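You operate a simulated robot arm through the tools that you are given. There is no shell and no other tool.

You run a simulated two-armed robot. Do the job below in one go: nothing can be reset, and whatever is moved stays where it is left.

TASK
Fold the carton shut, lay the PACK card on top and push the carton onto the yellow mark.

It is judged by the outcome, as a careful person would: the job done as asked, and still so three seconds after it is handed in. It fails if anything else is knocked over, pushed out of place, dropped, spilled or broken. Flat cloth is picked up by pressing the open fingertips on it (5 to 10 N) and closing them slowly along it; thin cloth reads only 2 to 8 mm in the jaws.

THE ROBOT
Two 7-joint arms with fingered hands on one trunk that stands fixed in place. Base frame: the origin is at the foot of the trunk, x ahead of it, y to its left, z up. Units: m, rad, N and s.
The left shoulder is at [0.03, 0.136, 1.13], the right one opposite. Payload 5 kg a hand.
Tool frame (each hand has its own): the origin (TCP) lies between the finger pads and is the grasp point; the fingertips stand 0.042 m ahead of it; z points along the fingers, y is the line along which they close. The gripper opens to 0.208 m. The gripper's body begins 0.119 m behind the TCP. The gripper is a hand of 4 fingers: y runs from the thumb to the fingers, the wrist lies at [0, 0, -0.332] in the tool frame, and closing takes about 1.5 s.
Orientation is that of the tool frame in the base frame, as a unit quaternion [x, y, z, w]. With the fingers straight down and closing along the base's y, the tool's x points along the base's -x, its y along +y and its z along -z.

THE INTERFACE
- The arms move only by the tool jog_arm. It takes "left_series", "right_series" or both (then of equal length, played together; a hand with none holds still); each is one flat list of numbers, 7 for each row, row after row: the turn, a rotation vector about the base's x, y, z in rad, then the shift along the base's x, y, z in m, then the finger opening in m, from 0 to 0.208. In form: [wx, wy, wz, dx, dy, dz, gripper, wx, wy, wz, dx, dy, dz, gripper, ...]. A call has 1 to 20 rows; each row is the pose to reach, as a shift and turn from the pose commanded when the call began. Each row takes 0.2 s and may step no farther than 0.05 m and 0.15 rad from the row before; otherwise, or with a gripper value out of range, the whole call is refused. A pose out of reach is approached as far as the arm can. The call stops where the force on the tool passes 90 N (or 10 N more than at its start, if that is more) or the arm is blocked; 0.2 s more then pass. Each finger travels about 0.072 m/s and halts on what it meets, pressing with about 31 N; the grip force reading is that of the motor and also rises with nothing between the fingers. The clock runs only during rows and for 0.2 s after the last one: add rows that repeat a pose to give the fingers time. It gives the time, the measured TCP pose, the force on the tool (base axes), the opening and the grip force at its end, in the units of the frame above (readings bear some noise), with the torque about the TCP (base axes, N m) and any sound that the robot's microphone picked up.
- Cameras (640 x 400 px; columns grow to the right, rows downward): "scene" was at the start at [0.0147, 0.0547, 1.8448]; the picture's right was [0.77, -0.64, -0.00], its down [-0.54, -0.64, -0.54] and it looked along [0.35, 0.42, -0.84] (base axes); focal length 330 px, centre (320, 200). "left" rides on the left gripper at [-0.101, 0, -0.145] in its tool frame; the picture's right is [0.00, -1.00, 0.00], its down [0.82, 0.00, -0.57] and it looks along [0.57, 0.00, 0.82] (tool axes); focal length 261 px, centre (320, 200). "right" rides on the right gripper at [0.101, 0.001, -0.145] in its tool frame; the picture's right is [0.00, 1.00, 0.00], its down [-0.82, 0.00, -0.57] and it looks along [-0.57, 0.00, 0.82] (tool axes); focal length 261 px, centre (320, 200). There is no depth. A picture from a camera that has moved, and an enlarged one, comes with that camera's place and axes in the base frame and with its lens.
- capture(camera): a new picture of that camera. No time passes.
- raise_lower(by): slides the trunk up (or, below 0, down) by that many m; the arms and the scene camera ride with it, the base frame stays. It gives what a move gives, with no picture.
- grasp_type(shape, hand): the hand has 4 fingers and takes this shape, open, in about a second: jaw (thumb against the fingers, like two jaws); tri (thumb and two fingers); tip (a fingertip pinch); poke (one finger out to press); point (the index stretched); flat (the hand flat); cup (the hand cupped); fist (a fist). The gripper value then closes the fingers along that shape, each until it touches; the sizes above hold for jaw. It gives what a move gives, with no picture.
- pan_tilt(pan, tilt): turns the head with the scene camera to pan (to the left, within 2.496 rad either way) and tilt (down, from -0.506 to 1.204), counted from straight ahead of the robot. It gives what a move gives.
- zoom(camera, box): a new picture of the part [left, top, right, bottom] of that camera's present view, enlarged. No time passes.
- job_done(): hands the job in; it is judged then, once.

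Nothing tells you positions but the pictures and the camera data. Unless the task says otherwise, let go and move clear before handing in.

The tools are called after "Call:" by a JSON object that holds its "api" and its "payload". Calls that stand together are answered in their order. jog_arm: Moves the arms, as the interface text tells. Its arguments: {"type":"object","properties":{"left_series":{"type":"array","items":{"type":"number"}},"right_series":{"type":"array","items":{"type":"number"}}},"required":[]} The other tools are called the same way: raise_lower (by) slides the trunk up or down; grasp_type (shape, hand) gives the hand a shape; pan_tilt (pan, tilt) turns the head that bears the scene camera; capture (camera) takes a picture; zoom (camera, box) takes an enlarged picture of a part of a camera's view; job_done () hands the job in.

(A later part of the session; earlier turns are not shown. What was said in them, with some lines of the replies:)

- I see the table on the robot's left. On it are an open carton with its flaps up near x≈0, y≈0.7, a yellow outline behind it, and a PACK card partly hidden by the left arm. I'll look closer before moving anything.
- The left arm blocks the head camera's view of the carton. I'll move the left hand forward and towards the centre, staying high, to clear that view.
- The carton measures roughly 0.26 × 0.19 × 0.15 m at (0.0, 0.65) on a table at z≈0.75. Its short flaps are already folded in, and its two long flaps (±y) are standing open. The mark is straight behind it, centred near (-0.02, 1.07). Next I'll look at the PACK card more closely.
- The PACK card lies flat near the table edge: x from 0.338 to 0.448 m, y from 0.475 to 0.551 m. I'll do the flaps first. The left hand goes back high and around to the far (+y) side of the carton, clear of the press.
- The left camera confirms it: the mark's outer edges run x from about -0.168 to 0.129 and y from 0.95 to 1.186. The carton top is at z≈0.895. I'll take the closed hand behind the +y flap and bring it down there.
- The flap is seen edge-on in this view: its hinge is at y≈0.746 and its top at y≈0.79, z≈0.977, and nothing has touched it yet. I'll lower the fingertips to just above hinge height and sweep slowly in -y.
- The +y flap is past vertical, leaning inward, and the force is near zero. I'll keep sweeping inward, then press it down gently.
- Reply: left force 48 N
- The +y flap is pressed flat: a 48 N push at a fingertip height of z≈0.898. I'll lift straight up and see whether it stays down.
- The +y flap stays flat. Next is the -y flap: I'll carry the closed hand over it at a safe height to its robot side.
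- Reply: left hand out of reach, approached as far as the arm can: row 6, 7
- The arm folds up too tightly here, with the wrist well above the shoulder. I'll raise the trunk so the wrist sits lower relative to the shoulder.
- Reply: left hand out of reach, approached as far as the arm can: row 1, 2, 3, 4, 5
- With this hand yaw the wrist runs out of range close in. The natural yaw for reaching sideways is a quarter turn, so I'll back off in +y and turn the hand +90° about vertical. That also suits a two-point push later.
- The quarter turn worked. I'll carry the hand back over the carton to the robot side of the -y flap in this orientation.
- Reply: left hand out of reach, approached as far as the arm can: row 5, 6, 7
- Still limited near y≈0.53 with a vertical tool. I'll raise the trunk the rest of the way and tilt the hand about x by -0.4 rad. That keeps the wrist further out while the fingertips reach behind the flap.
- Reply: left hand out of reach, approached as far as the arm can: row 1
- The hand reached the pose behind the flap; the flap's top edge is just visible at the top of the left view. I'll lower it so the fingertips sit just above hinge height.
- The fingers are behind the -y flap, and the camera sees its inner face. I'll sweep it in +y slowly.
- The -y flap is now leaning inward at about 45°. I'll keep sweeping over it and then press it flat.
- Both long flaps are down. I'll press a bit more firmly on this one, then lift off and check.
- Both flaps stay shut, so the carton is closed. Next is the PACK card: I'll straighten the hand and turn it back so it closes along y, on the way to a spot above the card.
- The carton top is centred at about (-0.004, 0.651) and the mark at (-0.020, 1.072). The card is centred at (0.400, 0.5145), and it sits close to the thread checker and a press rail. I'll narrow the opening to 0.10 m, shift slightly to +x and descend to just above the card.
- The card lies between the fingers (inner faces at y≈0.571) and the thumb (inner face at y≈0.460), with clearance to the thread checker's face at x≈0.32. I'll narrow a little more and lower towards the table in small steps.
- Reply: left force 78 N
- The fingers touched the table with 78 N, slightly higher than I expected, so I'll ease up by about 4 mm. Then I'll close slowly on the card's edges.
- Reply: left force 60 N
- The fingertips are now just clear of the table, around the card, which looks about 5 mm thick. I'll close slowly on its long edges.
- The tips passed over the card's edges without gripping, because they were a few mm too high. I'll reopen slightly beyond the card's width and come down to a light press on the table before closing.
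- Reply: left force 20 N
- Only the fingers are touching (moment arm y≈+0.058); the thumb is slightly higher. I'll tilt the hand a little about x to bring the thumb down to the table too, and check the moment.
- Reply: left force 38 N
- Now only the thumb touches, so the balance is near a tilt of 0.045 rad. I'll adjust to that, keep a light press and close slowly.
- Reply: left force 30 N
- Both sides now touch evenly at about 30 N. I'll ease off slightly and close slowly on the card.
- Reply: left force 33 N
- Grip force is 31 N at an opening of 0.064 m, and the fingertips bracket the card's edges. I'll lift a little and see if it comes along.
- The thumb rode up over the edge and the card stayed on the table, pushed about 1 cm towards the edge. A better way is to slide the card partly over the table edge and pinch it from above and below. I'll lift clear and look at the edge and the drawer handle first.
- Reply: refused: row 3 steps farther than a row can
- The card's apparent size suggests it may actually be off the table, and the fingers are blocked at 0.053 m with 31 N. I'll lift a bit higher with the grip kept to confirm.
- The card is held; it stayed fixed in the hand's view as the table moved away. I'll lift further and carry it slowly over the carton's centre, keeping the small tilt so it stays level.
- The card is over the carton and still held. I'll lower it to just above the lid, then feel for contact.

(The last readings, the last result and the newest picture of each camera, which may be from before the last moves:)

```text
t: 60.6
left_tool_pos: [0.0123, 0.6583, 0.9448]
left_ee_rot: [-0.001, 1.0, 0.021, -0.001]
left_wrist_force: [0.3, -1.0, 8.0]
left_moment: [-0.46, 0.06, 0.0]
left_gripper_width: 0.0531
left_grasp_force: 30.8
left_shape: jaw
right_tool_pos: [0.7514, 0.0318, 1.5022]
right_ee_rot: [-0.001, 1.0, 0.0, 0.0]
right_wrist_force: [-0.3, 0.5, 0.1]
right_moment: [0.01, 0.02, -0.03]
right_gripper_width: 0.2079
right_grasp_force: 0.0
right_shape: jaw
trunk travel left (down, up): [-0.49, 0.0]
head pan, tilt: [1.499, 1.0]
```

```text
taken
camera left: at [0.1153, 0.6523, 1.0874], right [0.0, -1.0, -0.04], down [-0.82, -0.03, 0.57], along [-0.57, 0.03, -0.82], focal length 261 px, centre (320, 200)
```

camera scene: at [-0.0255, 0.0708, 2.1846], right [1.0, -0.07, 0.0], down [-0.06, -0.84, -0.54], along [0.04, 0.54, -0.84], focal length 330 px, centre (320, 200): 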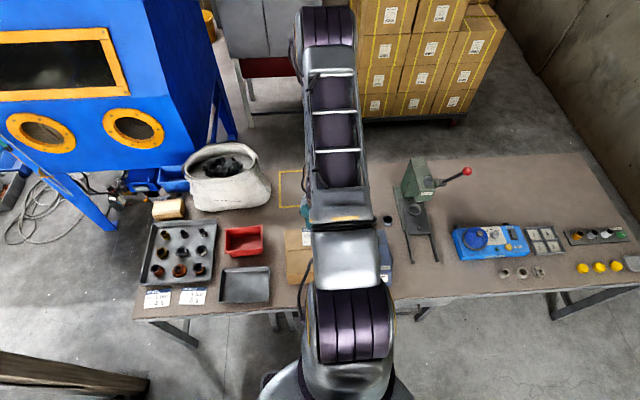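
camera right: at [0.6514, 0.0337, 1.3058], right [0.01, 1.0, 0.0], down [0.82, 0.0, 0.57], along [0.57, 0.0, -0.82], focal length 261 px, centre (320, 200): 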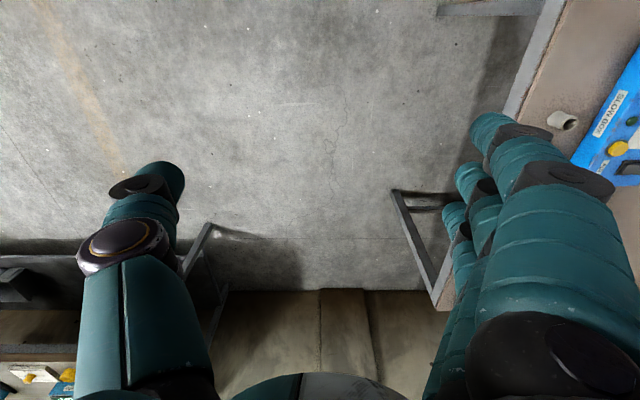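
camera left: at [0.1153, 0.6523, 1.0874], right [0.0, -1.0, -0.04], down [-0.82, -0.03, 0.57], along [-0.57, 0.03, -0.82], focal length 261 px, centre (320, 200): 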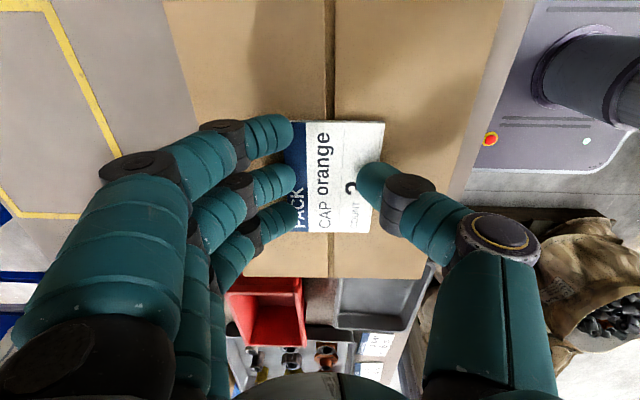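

There's light contact of 8 N on the lid. I'll open the fingers slowly while easing up, then lift straight off.

Call:
{"api": "jog_arm", "payload": {"left_series": [0, 0, 0, 0, 0, 0, 0.06, 0, 0, 0, 0, 0, 0.0005, 0.07, 0, 0, 0, 0, 0, 0.001, 0.08, 0, 0, 0, 0, 0, 0.002, 0.09, 0, 0, 0, 0, 0, 0.002, 0.1, 0, 0, 0, 0, 0, 0.002, 0.1]}}

Call:
{"api": "capture", "payload": {"camera": "left"}}

```text
t: 62.0
left_tool_pos: [0.0141, 0.6583, 0.9457]
left_ee_rot: [0.0, 1.0, 0.021, -0.002]
left_wrist_force: [0.7, -0.9, -0.3]
left_moment: [0.02, -0.01, -0.03]
left_gripper_width: 0.099
left_grasp_force: 0.1
left_shape: jaw
right_tool_pos: [0.752, 0.0332, 1.5003]
right_ee_rot: [0.0, 1.0, 0.001, 0.0]
right_wrist_force: [0.2, 0.2, 0.6]
right_moment: [0.02, -0.01, 0.03]
right_gripper_width: 0.2075
right_grasp_force: 0.1
right_shape: jaw
trunk travel left (down, up): [-0.49, 0.0]
head pan, tilt: [1.499, 1.0]
```

```text
taken
camera left: at [0.1156, 0.6526, 1.0888], right [0.0, -1.0, -0.04], down [-0.82, -0.03, 0.57], along [-0.57, 0.03, -0.82], focal length 261 px, centre (320, 200)
```

left: 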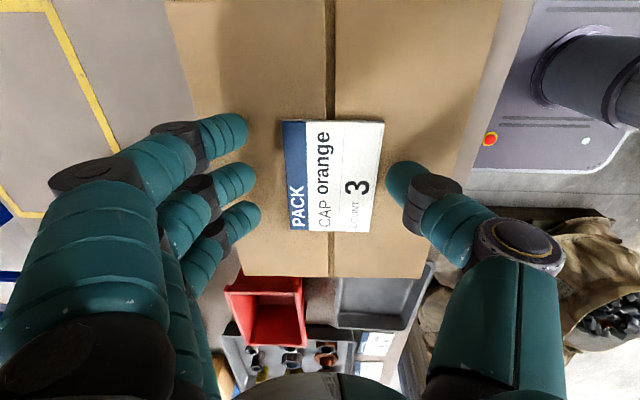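

The PACK card lies flat in the middle of the lid and the fingers are clear of it. I'll open a touch more and lift straight up.

Call:
{"api": "jog_arm", "payload": {"left_series": [0, 0, 0, 0, 0, 0.01, 0.115, 0, 0, 0, 0, 0, 0.04, 0.12, 0, 0, 0, 0, 0, 0.08, 0.12, 0, 0, 0, 0, 0, 0.12, 0.12, 0, 0, 0, 0, 0, 0.16, 0.12, 0, 0, 0, 0, 0, 0.2, 0.12]}}

Call:
{"api": "capture", "payload": {"camera": "left"}}

Call:
{"api": "zoom", "payload": {"camera": "scene", "box": [230, 150, 410, 310]}}

```text
t: 63.4
left_tool_pos: [0.0135, 0.656, 1.1461]
left_ee_rot: [0.0, 1.0, 0.021, -0.001]
left_wrist_force: [-0.1, -1.4, 0.1]
left_moment: [0.19, -0.01, -0.04]
left_gripper_width: 0.1193
left_grasp_force: 0.2
left_shape: jaw
right_tool_pos: [0.7511, 0.0303, 1.5026]
right_ee_rot: [-0.001, 1.0, 0.0, 0.001]
right_wrist_force: [0.5, -1.0, 0.2]
right_moment: [0.16, 0.01, 0.0]
right_gripper_width: 0.2078
right_grasp_force: 0.1
right_shape: jaw
trunk travel left (down, up): [-0.49, 0.0]
head pan, tilt: [1.499, 1.0]
```

```text
taken
camera left: at [0.1151, 0.6504, 1.2895], right [0.0, -1.0, -0.04], down [-0.82, -0.03, 0.57], along [-0.57, 0.03, -0.82], focal length 261 px, centre (320, 200)
```

left: 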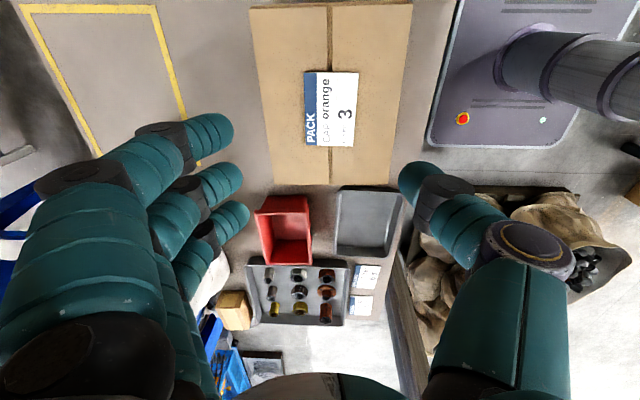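

```text
2.50 times, centred on (320, 230) of scene
camera zoom: at [-0.0256, 0.0682, 2.1847], right [1.0, -0.07, 0.0], down [-0.06, -0.84, -0.54], along [0.04, 0.54, -0.84], focal length 826 px, centre (320, 125)
```

zoom: 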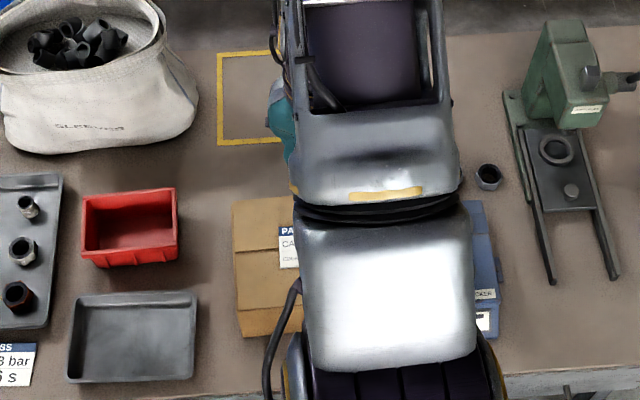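

The card is in place on the shut carton. Now the push: I'll straighten the hand, turn it about 101° so thumb and fingers line up as a wide two-point pusher along x, then go down on the robot side of the carton.

Call:
{"api": "jog_arm", "payload": {"left_series": [-0.042, 0, 0, -0.005, -0.01, 0.02, 0.14, -0.042, 0, 0, -0.01, -0.02, 0.02, 0.17]}}

Call:
{"api": "jog_arm", "payload": {"left_series": [0, 0, 0.147, 0, 0, 0, 0.17, 0, 0, 0.294, 0, 0, 0, 0.17, 0, 0, 0.441, 0, 0, 0, 0.17, 0, 0, 0.588, 0, 0, 0, 0.17, 0, 0, 0.735, 0, 0, 0, 0.17, 0, 0, 0.882, 0, 0, 0, 0.17, 0, 0, 1.029, 0, 0, 0, 0.17, 0, 0, 1.176, 0, 0, 0, 0.17, 0, 0, 1.323, 0, 0, 0, 0.17, 0, 0, 1.47, 0, 0, 0, 0.17, 0, 0, 1.617, -0.005, 0, 0, 0.17, 0, 0, 1.764, -0.01, 0, 0, 0.17]}}

Call:
{"api": "capture", "payload": {"camera": "left"}}

Call:
{"api": "capture", "payload": {"camera": "scene"}}

```text
t: 64.0
left_tool_pos: [0.0038, 0.6369, 1.1658]
left_ee_rot: [0.0, 1.0, 0.0, -0.003]
left_wrist_force: [0.1, 0.4, 0.6]
left_moment: [0.01, 0.0, 0.01]
left_gripper_width: 0.1696
left_grasp_force: 0.1
left_shape: jaw
right_tool_pos: [0.7505, 0.0312, 1.5009]
right_ee_rot: [0.0, 1.0, -0.001, 0.0]
right_wrist_force: [-0.1, -0.7, -0.3]
right_moment: [0.09, 0.03, 0.02]
right_gripper_width: 0.2078
right_grasp_force: 0.1
right_shape: jaw
trunk travel left (down, up): [-0.49, 0.0]
head pan, tilt: [1.499, 1.0]
```

```text
t: 66.6
left_tool_pos: [-0.0068, 0.6384, 1.1648]
left_ee_rot: [0.773, -0.634, 0.001, 0.0]
left_wrist_force: [-0.7, -0.5, -0.3]
left_moment: [0.01, 0.02, 0.01]
left_gripper_width: 0.1697
left_grasp_force: 0.1
left_shape: jaw
right_tool_pos: [0.7507, 0.0323, 1.5003]
right_ee_rot: [0.0, 1.0, 0.0, 0.0]
right_wrist_force: [-0.8, -0.3, 0.2]
right_moment: [0.02, 0.0, -0.02]
right_gripper_width: 0.2076
right_grasp_force: 0.1
right_shape: jaw
trunk travel left (down, up): [-0.49, 0.0]
head pan, tilt: [1.499, 1.0]
```

```text
taken
camera left: at [-0.0262, 0.7373, 1.3086], right [0.98, 0.2, 0.0], down [0.16, -0.8, 0.57], along [0.11, -0.56, -0.82], focal length 261 px, centre (320, 200)
```

left: 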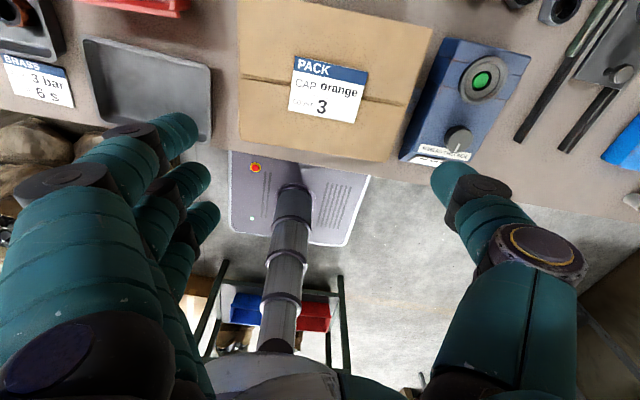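

```text
taken
camera scene: at [-0.0256, 0.0707, 2.1846], right [1.0, -0.07, 0.0], down [-0.06, -0.84, -0.54], along [0.04, 0.54, -0.84], focal length 330 px, centre (320, 200)
```

scene: 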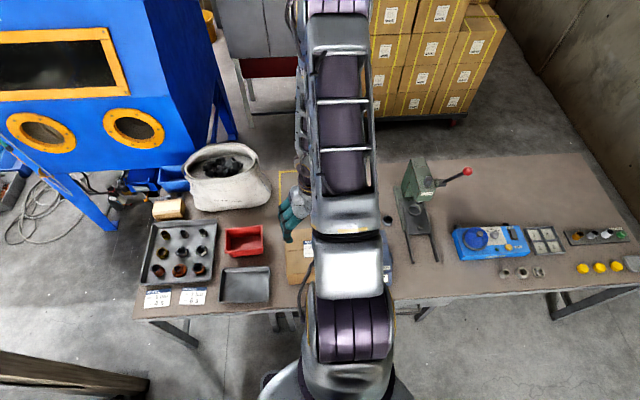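

The lid, card and surroundings look right. I'll tilt the hand back, move it to the robot side of the carton and start down.

Call:
{"api": "jog_arm", "payload": {"left_series": [-0.1, 0, 0, 0, -0.02, 0, 0.17, -0.2, 0, 0, 0, -0.05, -0.01, 0.17, -0.3, 0, 0, 0, -0.09, -0.02, 0.17, -0.35, 0, 0, 0, -0.13, -0.03, 0.17, -0.35, 0, 0, 0, -0.165, -0.05, 0.17, -0.35, 0, 0, 0, -0.195, -0.08, 0.17, -0.35, 0, 0, 0, -0.195, -0.12, 0.17, -0.35, 0, 0, 0, -0.195, -0.16, 0.17]}}

Call:
{"api": "capture", "payload": {"camera": "left"}}

Call:
{"api": "capture", "payload": {"camera": "scene"}}

```text
t: 68.4
left_tool_pos: [-0.0068, 0.4442, 1.0056]
left_ee_rot: [0.76, -0.626, 0.111, 0.134]
left_wrist_force: [-0.3, 1.2, -0.1]
left_moment: [0.0, -0.04, -0.01]
left_gripper_width: 0.1695
left_grasp_force: 0.1
left_shape: jaw
right_tool_pos: [0.7509, 0.0339, 1.5019]
right_ee_rot: [0.0, 1.0, 0.0, 0.001]
right_wrist_force: [-0.1, -0.5, 0.9]
right_moment: [-0.05, -0.07, -0.03]
right_gripper_width: 0.208
right_grasp_force: 0.1
right_shape: jaw
trunk travel left (down, up): [-0.49, 0.0]
head pan, tilt: [1.499, 1.0]
```

```text
taken
camera left: at [-0.0255, 0.5864, 1.1059], right [0.98, 0.18, -0.07], down [0.16, -0.56, 0.81], along [0.11, -0.81, -0.58], focal length 261 px, centre (320, 200)
```

left: 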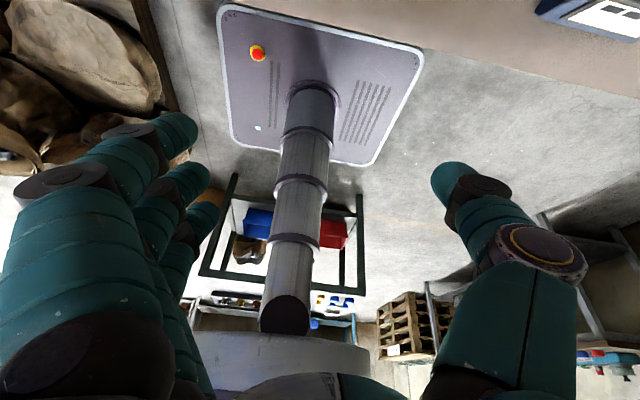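

```text
taken
camera scene: at [-0.0266, 0.072, 2.1845], right [1.0, -0.07, 0.0], down [-0.06, -0.84, -0.54], along [0.04, 0.54, -0.84], focal length 330 px, centre (320, 200)
```

scene: 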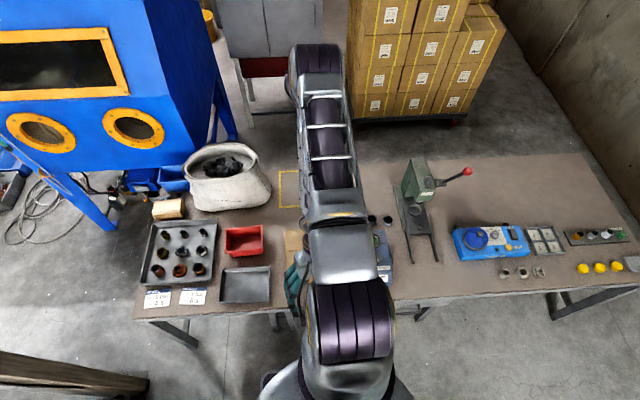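

Call:
{"api": "jog_arm", "payload": {"left_series": [0.04, 0, 0, 0, 0, -0.03, 0.17, 0.08, 0, 0, 0, 0, -0.06, 0.17, 0.13, 0, 0, 0, 0, -0.09, 0.17, 0.19, 0, 0, 0, 0, -0.115, 0.17, 0.25, 0, 0, 0, 0, -0.135, 0.17, 0.31, 0, 0, 0, 0, -0.155, 0.17, 0.35, 0, 0, 0, 0, -0.16, 0.17]}}

Call:
{"api": "capture", "payload": {"camera": "left"}}

Call:
{"api": "zoom", "payload": {"camera": "scene", "box": [230, 150, 430, 330]}}

```text
t: 70.0
left_tool_pos: [-0.006, 0.4433, 0.845]
left_ee_rot: [0.772, -0.635, 0.001, 0.0]
left_wrist_force: [0.2, -0.3, -0.1]
left_moment: [0.02, -0.04, -0.01]
left_gripper_width: 0.1695
left_grasp_force: 0.1
left_shape: jaw
right_tool_pos: [0.7498, 0.0327, 1.5022]
right_ee_rot: [0.0, 1.0, 0.001, 0.0]
right_wrist_force: [-0.6, -0.1, -0.9]
right_moment: [-0.01, -0.01, 0.01]
right_gripper_width: 0.2077
right_grasp_force: 0.1
right_shape: jaw
trunk travel left (down, up): [-0.49, 0.0]
head pan, tilt: [1.499, 1.0]
```

```text
taken
camera left: at [-0.0256, 0.5422, 0.9884], right [0.98, 0.2, 0.0], down [0.16, -0.8, 0.57], along [0.11, -0.56, -0.82], focal length 261 px, centre (320, 200)
```

left: 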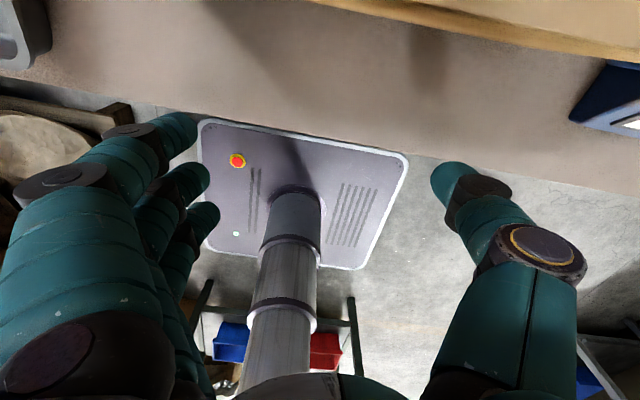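

```text
2.22 times, centred on (330, 240) of scene
camera zoom: at [-0.026, 0.0704, 2.1846], right [1.0, -0.07, 0.0], down [-0.06, -0.84, -0.54], along [0.04, 0.54, -0.84], focal length 734 px, centre (298, 111)
```

zoom: 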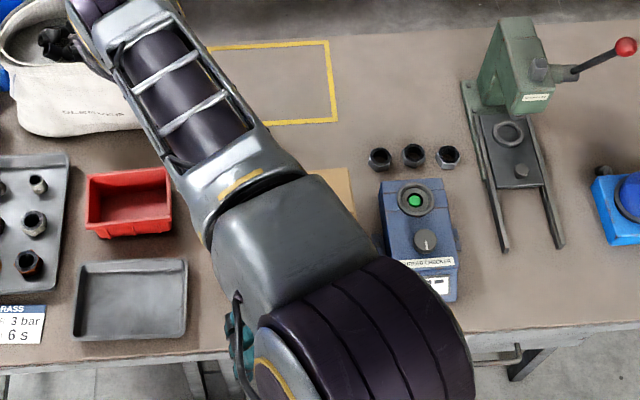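

The hand is down behind the carton, vertical, with the index finger and thumb about level in y. I'll advance until they first touch the -y wall and check.

Call:
{"api": "jog_arm", "payload": {"left_series": [0, 0, 0, 0, 0.025, 0, 0.17, 0, 0, 0, 0, 0.05, 0, 0.17, 0, 0, 0, 0, 0.07, 0, 0.17, 0, 0, 0, 0, 0.08, 0, 0.17, 0, 0, 0, 0, 0.088, 0, 0.17, 0, 0, 0, 0, 0.096, 0, 0.17]}}

Call:
{"api": "capture", "payload": {"camera": "left"}}

Call:
{"api": "capture", "payload": {"camera": "scene"}}

```text
t: 71.4
left_tool_pos: [-0.0075, 0.5398, 0.846]
left_ee_rot: [0.772, -0.635, 0.0, 0.0]
left_wrist_force: [0.4, -2.4, -0.6]
left_moment: [0.09, 0.04, -0.07]
left_gripper_width: 0.1697
left_grasp_force: 0.1
left_shape: jaw
right_tool_pos: [0.7525, 0.0341, 1.5009]
right_ee_rot: [0.0, 1.0, 0.0, 0.001]
right_wrist_force: [-0.3, -0.2, 0.3]
right_moment: [-0.03, -0.02, -0.01]
right_gripper_width: 0.208
right_grasp_force: 0.1
right_shape: jaw
trunk travel left (down, up): [-0.49, 0.0]
head pan, tilt: [1.499, 1.0]
```

```text
taken
camera left: at [-0.0258, 0.6388, 0.9886], right [0.98, 0.2, 0.0], down [0.16, -0.8, 0.57], along [0.11, -0.56, -0.82], focal length 261 px, centre (320, 200)
```

left: 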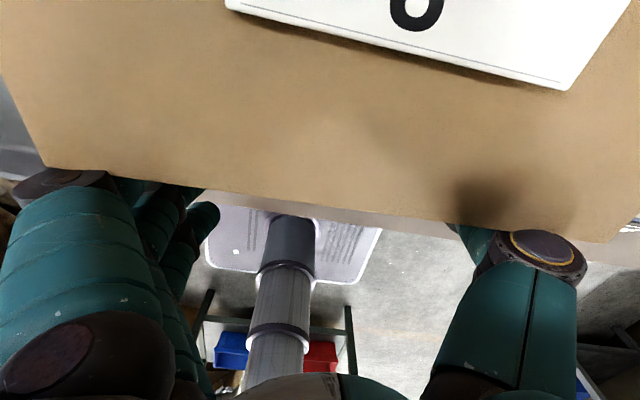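

```text
taken
camera scene: at [-0.0249, 0.0707, 2.1846], right [1.0, -0.07, 0.0], down [-0.06, -0.84, -0.54], along [0.04, 0.54, -0.84], focal length 330 px, centre (320, 200)
```

scene: 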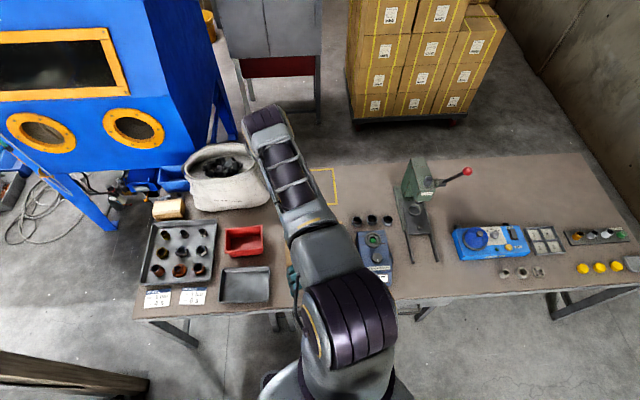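

First light contact with the wall (about 2 N). I'll push slowly in +y with a slight -x drift and check on the way.

Call:
{"api": "jog_arm", "payload": {"left_series": [0, 0, 0, 0, 0.01, 0, 0.17, 0, 0, 0, -0.001, 0.02, 0, 0.17, 0, 0, 0, -0.001, 0.03, 0, 0.17, 0, 0, 0, -0.002, 0.04, 0, 0.17, 0, 0, 0, -0.003, 0.055, 0, 0.17, 0, 0, 0, -0.003, 0.07, 0, 0.17, 0, 0, 0, -0.004, 0.085, 0, 0.17, 0, 0, 0, -0.005, 0.1, 0, 0.17, 0, 0, 0, -0.006, 0.115, 0, 0.17, 0, 0, 0, -0.006, 0.13, 0, 0.17]}}

Call:
{"api": "capture", "payload": {"camera": "left"}}

Call:
{"api": "zoom", "payload": {"camera": "scene", "box": [210, 130, 430, 310]}}

```text
t: 73.6
left_tool_pos: [-0.0129, 0.6711, 0.8452]
left_ee_rot: [0.772, -0.635, 0.0, 0.001]
left_wrist_force: [1.3, -2.2, -0.5]
left_moment: [0.08, 0.01, -0.05]
left_gripper_width: 0.1698
left_grasp_force: 0.0
left_shape: jaw
right_tool_pos: [0.7513, 0.0321, 1.5011]
right_ee_rot: [0.0, 1.0, 0.0, 0.0]
right_wrist_force: [-0.6, 0.2, 0.4]
right_moment: [-0.05, 0.02, 0.01]
right_gripper_width: 0.2077
right_grasp_force: 0.1
right_shape: jaw
trunk travel left (down, up): [-0.49, 0.0]
head pan, tilt: [1.499, 1.0]
```

```text
taken
camera left: at [-0.0318, 0.7695, 0.989], right [0.98, 0.2, 0.0], down [0.16, -0.8, 0.57], along [0.11, -0.56, -0.82], focal length 261 px, centre (320, 200)
```

left: 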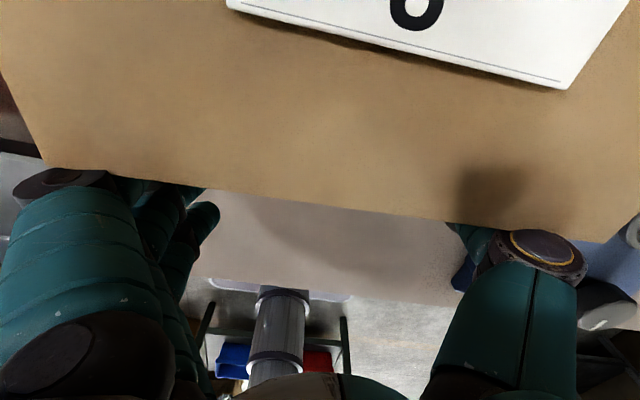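

```text
2.22 times, centred on (320, 220) of scene
camera zoom: at [-0.0248, 0.0712, 2.1846], right [1.0, -0.07, 0.0], down [-0.06, -0.84, -0.54], along [0.04, 0.54, -0.84], focal length 734 px, centre (320, 156)
```

zoom: 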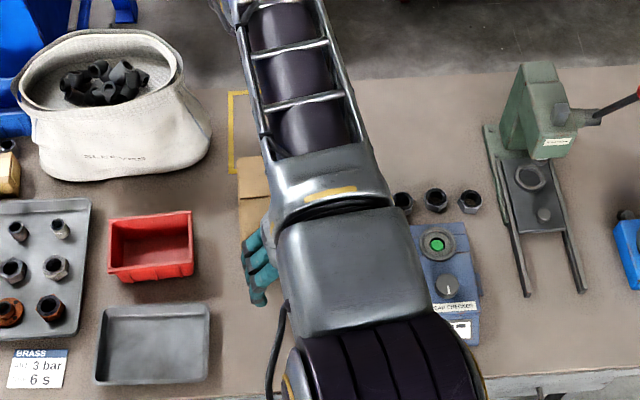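

The carton rides along squarely against the hand and the card hasn't shifted. I'll continue the push.

Call:
{"api": "jog_arm", "payload": {"left_series": [0, 0, 0, -0.001, 0.015, 0, 0.17, 0, 0, 0, -0.001, 0.03, 0, 0.17, 0, 0, 0, -0.002, 0.045, 0, 0.17, 0, 0, 0, -0.003, 0.06, 0, 0.17, 0, 0, 0, -0.004, 0.075, 0, 0.17, 0, 0, 0, -0.004, 0.09, 0, 0.17, 0, 0, 0, -0.005, 0.105, 0, 0.17, 0, 0, 0, -0.006, 0.12, 0, 0.17, 0, 0, 0, -0.007, 0.135, 0, 0.17, 0, 0, 0, -0.007, 0.15, 0, 0.17, 0, 0, 0, -0.008, 0.165, 0, 0.17, 0, 0, 0, -0.009, 0.18, 0, 0.17]}}

Call:
{"api": "capture", "payload": {"camera": "left"}}

Call:
{"api": "zoom", "payload": {"camera": "scene", "box": [210, 130, 430, 310]}}

```text
t: 76.2
left_tool_pos: [-0.0218, 0.8492, 0.8455]
left_ee_rot: [0.772, -0.635, 0.0, 0.0]
left_wrist_force: [0.5, -4.9, 1.9]
left_moment: [0.22, 0.01, -0.05]
left_gripper_width: 0.1697
left_grasp_force: 0.0
left_shape: jaw
right_tool_pos: [0.7517, 0.0327, 1.501]
right_ee_rot: [0.0, 1.0, 0.0, 0.0]
right_wrist_force: [0.2, 0.3, -0.4]
right_moment: [0.0, 0.0, -0.01]
right_gripper_width: 0.2078
right_grasp_force: 0.1
right_shape: jaw
trunk travel left (down, up): [-0.49, 0.0]
head pan, tilt: [1.499, 1.0]
```

```text
taken
camera left: at [-0.0406, 0.9486, 0.9888], right [0.98, 0.2, 0.0], down [0.16, -0.8, 0.57], along [0.11, -0.56, -0.82], focal length 261 px, centre (320, 200)
```

left: 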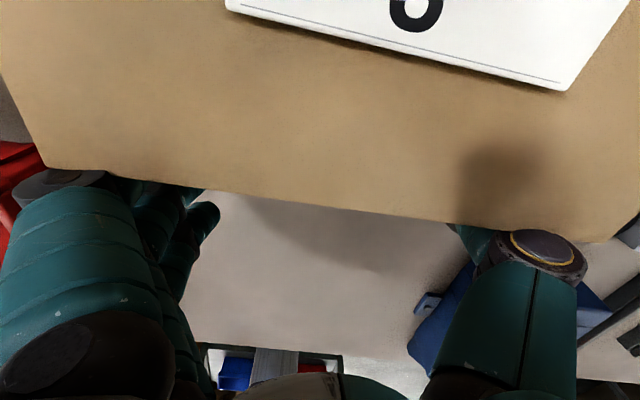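

```text
2.22 times, centred on (320, 220) of scene
camera zoom: at [-0.0251, 0.0707, 2.1846], right [1.0, -0.07, 0.0], down [-0.06, -0.84, -0.54], along [0.04, 0.54, -0.84], focal length 734 px, centre (320, 156)
```

zoom: 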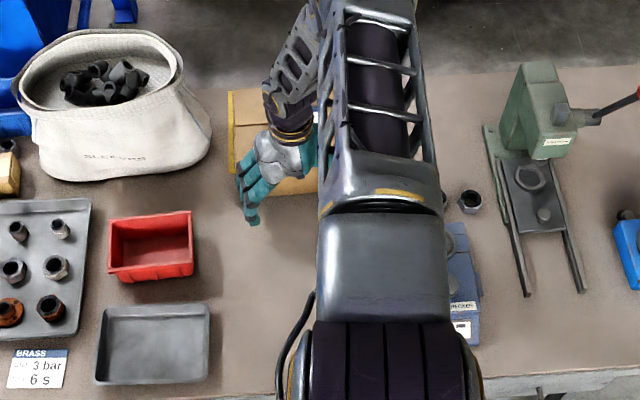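

Call:
{"api": "zoom", "payload": {"camera": "scene", "box": [270, 150, 380, 240]}}

```text
4.44 times, centred on (325, 195) of scene
camera zoom: at [-0.0251, 0.0707, 2.1846], right [1.0, -0.07, 0.0], down [-0.06, -0.84, -0.54], along [0.04, 0.54, -0.84], focal length 1469 px, centre (298, 222)
```

zoom: 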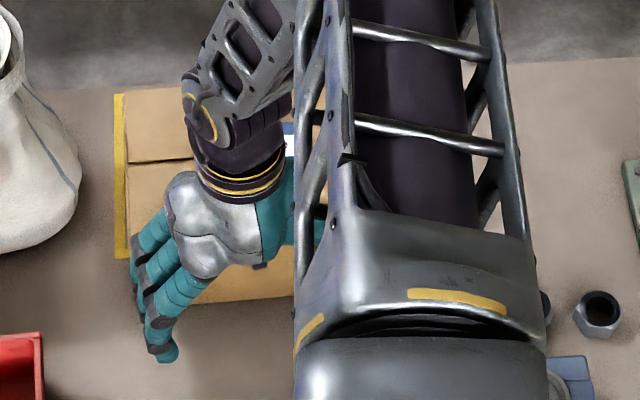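

From the scene view the carton centre is about (-0.015, 0.985), with the mark centre at (-0.020, 1.072). It's turned about 0.02 rad from the mark. I'll finish most of the push slowly, with a small yaw correction.

Call:
{"api": "jog_arm", "payload": {"left_series": [0, 0, -0.003, -0.001, 0.012, 0, 0.17, 0, 0, -0.006, -0.002, 0.024, 0, 0.17, 0, 0, -0.009, -0.002, 0.036, 0, 0.17, 0, 0, -0.012, -0.003, 0.048, 0, 0.17, 0, 0, -0.015, -0.004, 0.058, 0, 0.17, 0, 0, -0.018, -0.004, 0.067, 0, 0.17, 0, 0, -0.02, -0.005, 0.075, 0, 0.17, 0, 0, -0.02, -0.005, 0.082, 0, 0.17]}}

Call:
{"api": "capture", "payload": {"camera": "left"}}

Call:
{"api": "zoom", "payload": {"camera": "scene", "box": [270, 150, 380, 240]}}

```text
t: 78.0
left_tool_pos: [-0.0259, 0.9311, 0.8462]
left_ee_rot: [0.766, -0.643, 0.001, 0.001]
left_wrist_force: [-0.4, -6.0, 2.4]
left_moment: [0.31, 0.01, 0.0]
left_gripper_width: 0.17
left_grasp_force: 0.1
left_shape: jaw
right_tool_pos: [0.7515, 0.0321, 1.5013]
right_ee_rot: [0.0, 1.0, 0.0, 0.0]
right_wrist_force: [0.6, -0.6, -0.2]
right_moment: [-0.04, 0.01, 0.02]
right_gripper_width: 0.2079
right_grasp_force: 0.1
right_shape: jaw
trunk travel left (down, up): [-0.49, 0.0]
head pan, tilt: [1.499, 1.0]
```

```text
taken
camera left: at [-0.0437, 1.0305, 0.9887], right [0.98, 0.18, 0.0], down [0.14, -0.81, 0.57], along [0.1, -0.56, -0.82], focal length 261 px, centre (320, 200)
```

left: 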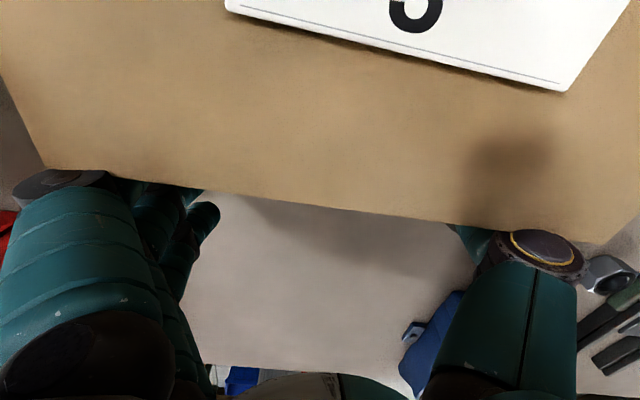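

```text
4.44 times, centred on (325, 195) of scene
camera zoom: at [-0.0253, 0.0704, 2.1846], right [1.0, -0.07, 0.0], down [-0.06, -0.84, -0.54], along [0.04, 0.54, -0.84], focal length 1469 px, centre (298, 222)
```

zoom: 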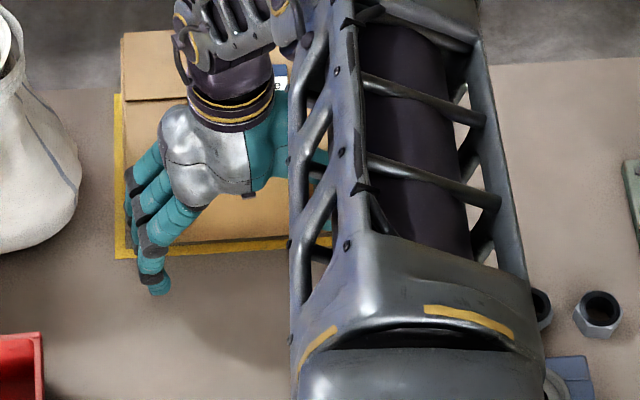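

It's nearly there: the far lid edge is at y≈1.163–1.166 against a target of about 1.169. I'll push a last 4 mm, then back the hand straight off in -y.

Call:
{"api": "jog_arm", "payload": {"left_series": [0, 0, -0.005, 0, 0.002, 0, 0.17, 0, 0, -0.01, -0.001, 0.004, 0, 0.17, 0, 0, -0.01, -0.001, 0.004, 0, 0.17, 0, 0, -0.01, -0.001, -0.01, 0, 0.17, 0, 0, -0.01, -0.001, -0.04, 0, 0.17, 0, 0, -0.01, -0.001, -0.08, 0, 0.17, 0, 0, -0.01, -0.001, -0.12, 0, 0.17, 0, 0, -0.01, -0.001, -0.16, 0, 0.17]}}

Call:
{"api": "capture", "payload": {"camera": "left"}}

Call:
{"api": "zoom", "payload": {"camera": "scene", "box": [260, 140, 400, 260]}}

```text
t: 79.8
left_tool_pos: [-0.0274, 0.7703, 0.8464]
left_ee_rot: [0.762, -0.648, 0.001, 0.001]
left_wrist_force: [0.6, 0.5, -0.1]
left_moment: [-0.09, 0.1, 0.0]
left_gripper_width: 0.1698
left_grasp_force: 0.0
left_shape: jaw
right_tool_pos: [0.7499, 0.031, 1.5022]
right_ee_rot: [0.0, 1.0, 0.0, 0.001]
right_wrist_force: [-1.5, -1.5, 0.7]
right_moment: [0.11, -0.04, 0.01]
right_gripper_width: 0.2078
right_grasp_force: 0.0
right_shape: jaw
trunk travel left (down, up): [-0.49, 0.0]
head pan, tilt: [1.499, 1.0]
```

```text
taken
camera left: at [-0.0434, 0.8702, 0.9896], right [0.99, 0.17, 0.0], down [0.14, -0.81, 0.57], along [0.1, -0.56, -0.82], focal length 261 px, centre (320, 200)
```

left: 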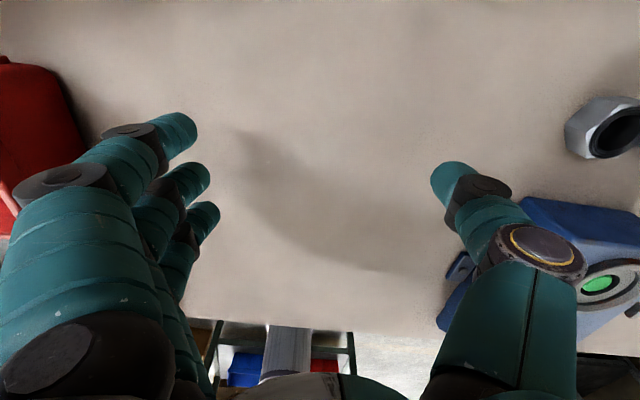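

```text
3.33 times, centred on (330, 200) of scene
camera zoom: at [-0.0267, 0.0692, 2.1846], right [1.0, -0.07, 0.0], down [-0.06, -0.84, -0.54], along [0.04, 0.54, -0.84], focal length 1102 px, centre (287, 200)
```

zoom: 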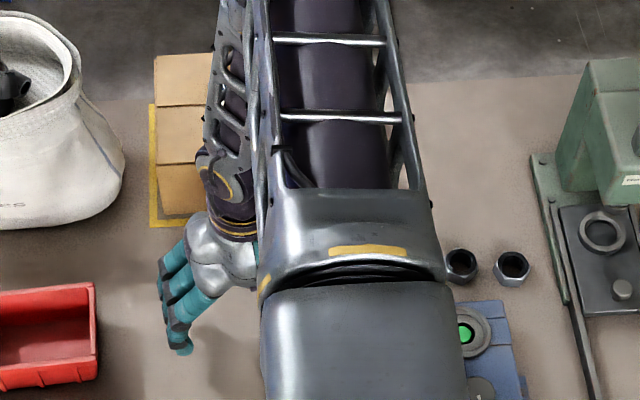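

The hand is clear of the carton. I'll raise it straight up and swing it away so the whole carton and mark can be checked.

Call:
{"api": "jog_arm", "payload": {"left_series": [0, 0, 0, 0, 0, 0.04, 0.17, 0, 0, 0, 0, 0, 0.08, 0.17, 0, 0, 0, 0, 0, 0.12, 0.17, 0, 0, 0, 0, 0, 0.16, 0.17, 0, 0, 0, 0, 0, 0.2, 0.17, 0, 0, 0, 0, 0, 0.24, 0.17, 0, 0, 0, 0, 0, 0.28, 0.17, 0, 0, -0.1, 0.03, -0.02, 0.31, 0.17, 0, 0, -0.2, 0.06, -0.04, 0.31, 0.17, 0, 0, -0.3, 0.095, -0.06, 0.31, 0.17, 0, 0, -0.4, 0.13, -0.08, 0.31, 0.17, 0, 0, -0.5, 0.165, -0.1, 0.31, 0.17, 0, 0, -0.6, 0.2, -0.12, 0.31, 0.17, 0, 0, -0.7, 0.235, -0.14, 0.31, 0.17, 0, 0, -0.8, 0.27, -0.16, 0.31, 0.17, 0, 0, -0.9, 0.305, -0.18, 0.31, 0.17, 0, 0, -1.0, 0.34, -0.2, 0.31, 0.17, 0, 0, -1.1, 0.375, -0.22, 0.31, 0.17, 0, 0, -1.2, 0.41, -0.24, 0.31, 0.17, 0, 0, -1.3, 0.445, -0.26, 0.31, 0.17]}}

Call:
{"api": "capture", "payload": {"camera": "scene"}}

Call:
{"api": "zoom", "payload": {"camera": "scene", "box": [250, 140, 370, 240]}}

```text
t: 84.0
left_tool_pos: [0.4171, 0.5099, 1.1542]
left_ee_rot: [-0.216, 0.976, 0.001, -0.002]
left_wrist_force: [-0.4, 0.5, 0.3]
left_moment: [0.02, 0.0, -0.02]
left_gripper_width: 0.1697
left_grasp_force: 0.0
left_shape: jaw
right_tool_pos: [0.7523, 0.0309, 1.5003]
right_ee_rot: [0.0, 1.0, 0.0, 0.0]
right_wrist_force: [1.0, -0.5, -1.3]
right_moment: [0.14, 0.15, 0.0]
right_gripper_width: 0.2076
right_grasp_force: 0.0
right_shape: jaw
trunk travel left (down, up): [-0.49, 0.0]
head pan, tilt: [1.499, 1.0]
```

```text
taken
camera scene: at [-0.0227, 0.0687, 2.1846], right [1.0, -0.07, 0.0], down [-0.06, -0.84, -0.54], along [0.04, 0.54, -0.84], focal length 330 px, centre (320, 200)
```

scene: 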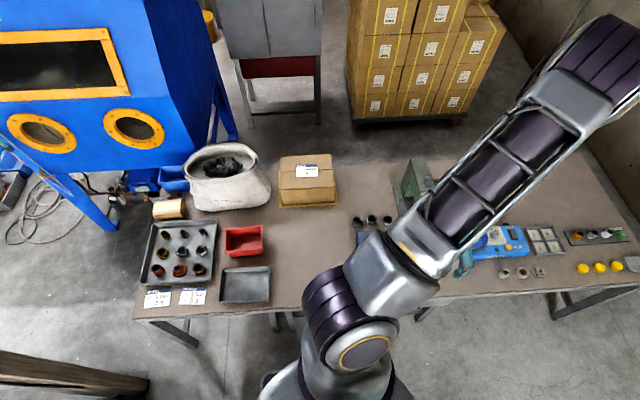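

```text
4.00 times, centred on (310, 190) of scene
camera zoom: at [-0.0227, 0.0687, 2.1846], right [1.0, -0.07, 0.0], down [-0.06, -0.84, -0.54], along [0.04, 0.54, -0.84], focal length 1322 px, centre (360, 240)
```

zoom: 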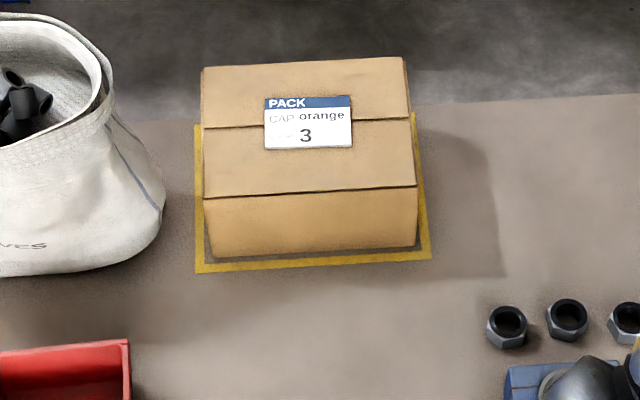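

The carton sits centred inside the yellow mark with the card on top. I'll take a close look at the lid and check the other objects before handing in.

Call:
{"api": "zoom", "payload": {"camera": "scene", "box": [275, 150, 345, 212]}}

Call:
{"api": "capture", "payload": {"camera": "left"}}

Call:
{"api": "zoom", "payload": {"camera": "scene", "box": [120, 130, 440, 330]}}

```text
6.45 times, centred on (310, 181) of scene
camera zoom: at [-0.0227, 0.0687, 2.1846], right [1.0, -0.07, 0.0], down [-0.06, -0.84, -0.54], along [0.04, 0.54, -0.84], focal length 2132 px, centre (384, 323)
```

zoom: 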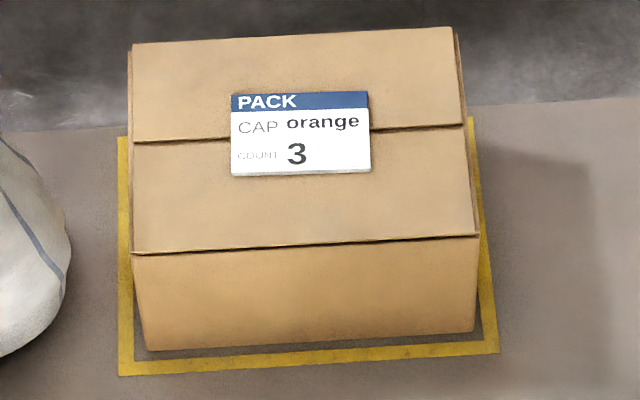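

```text
taken
camera left: at [0.5102, 0.5532, 1.2978], right [0.42, -0.91, 0.0], down [-0.74, -0.35, 0.57], along [-0.52, -0.24, -0.82], focal length 261 px, centre (320, 200)
```

left: 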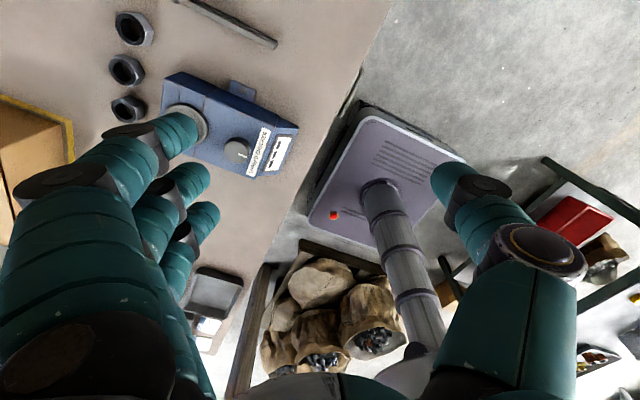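

```text
2.00 times, centred on (280, 230) of scene
camera zoom: at [-0.0227, 0.0687, 2.1846], right [1.0, -0.07, 0.0], down [-0.06, -0.84, -0.54], along [0.04, 0.54, -0.84], focal length 661 px, centre (400, 140)
```

zoom: 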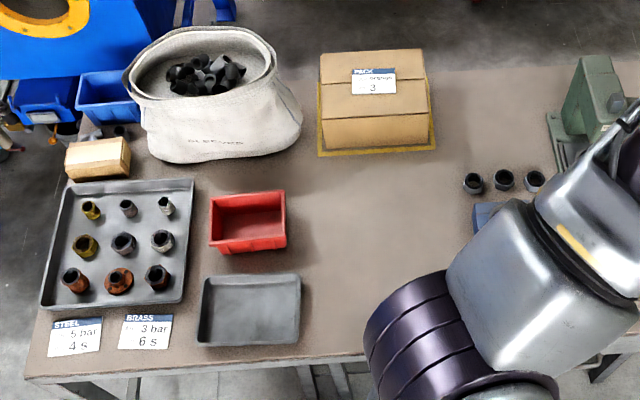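

Both flaps lie flat with the PACK card in the middle of the lid. The carton sits square inside the yellow mark, about 2 cm in from its outer edge on each side. The nuts, bins, tray, bag and thread checker all look unmoved, and both hands are clear, so I'm handing it in.

Call:
{"api": "job_done", "payload": {}}

```text
The job is handed in.
```

The carton is folded shut, the PACK card lies flat on its lid, and the carton sits square inside the yellow mark. I've handed the job in, but no verdict has come back yet.

- **Carton:** both long flaps stayed down after I pressed them. The carton is centred to within a few millimetres, with about 2 cm to the outer edge of the mark on every side.
- **Card:** my first close of the fingers passed over it. The second gripped it, after nudging it about 1 cm along the table. It did not shift on the lid during the push.
- **Everything else:** in the last pictures the nuts, red bin, trays, sleeves bag and thread checker were where they started. The right arm's hand never worked; only the trunk lift moved it. The left hand is open and well clear of the carton.
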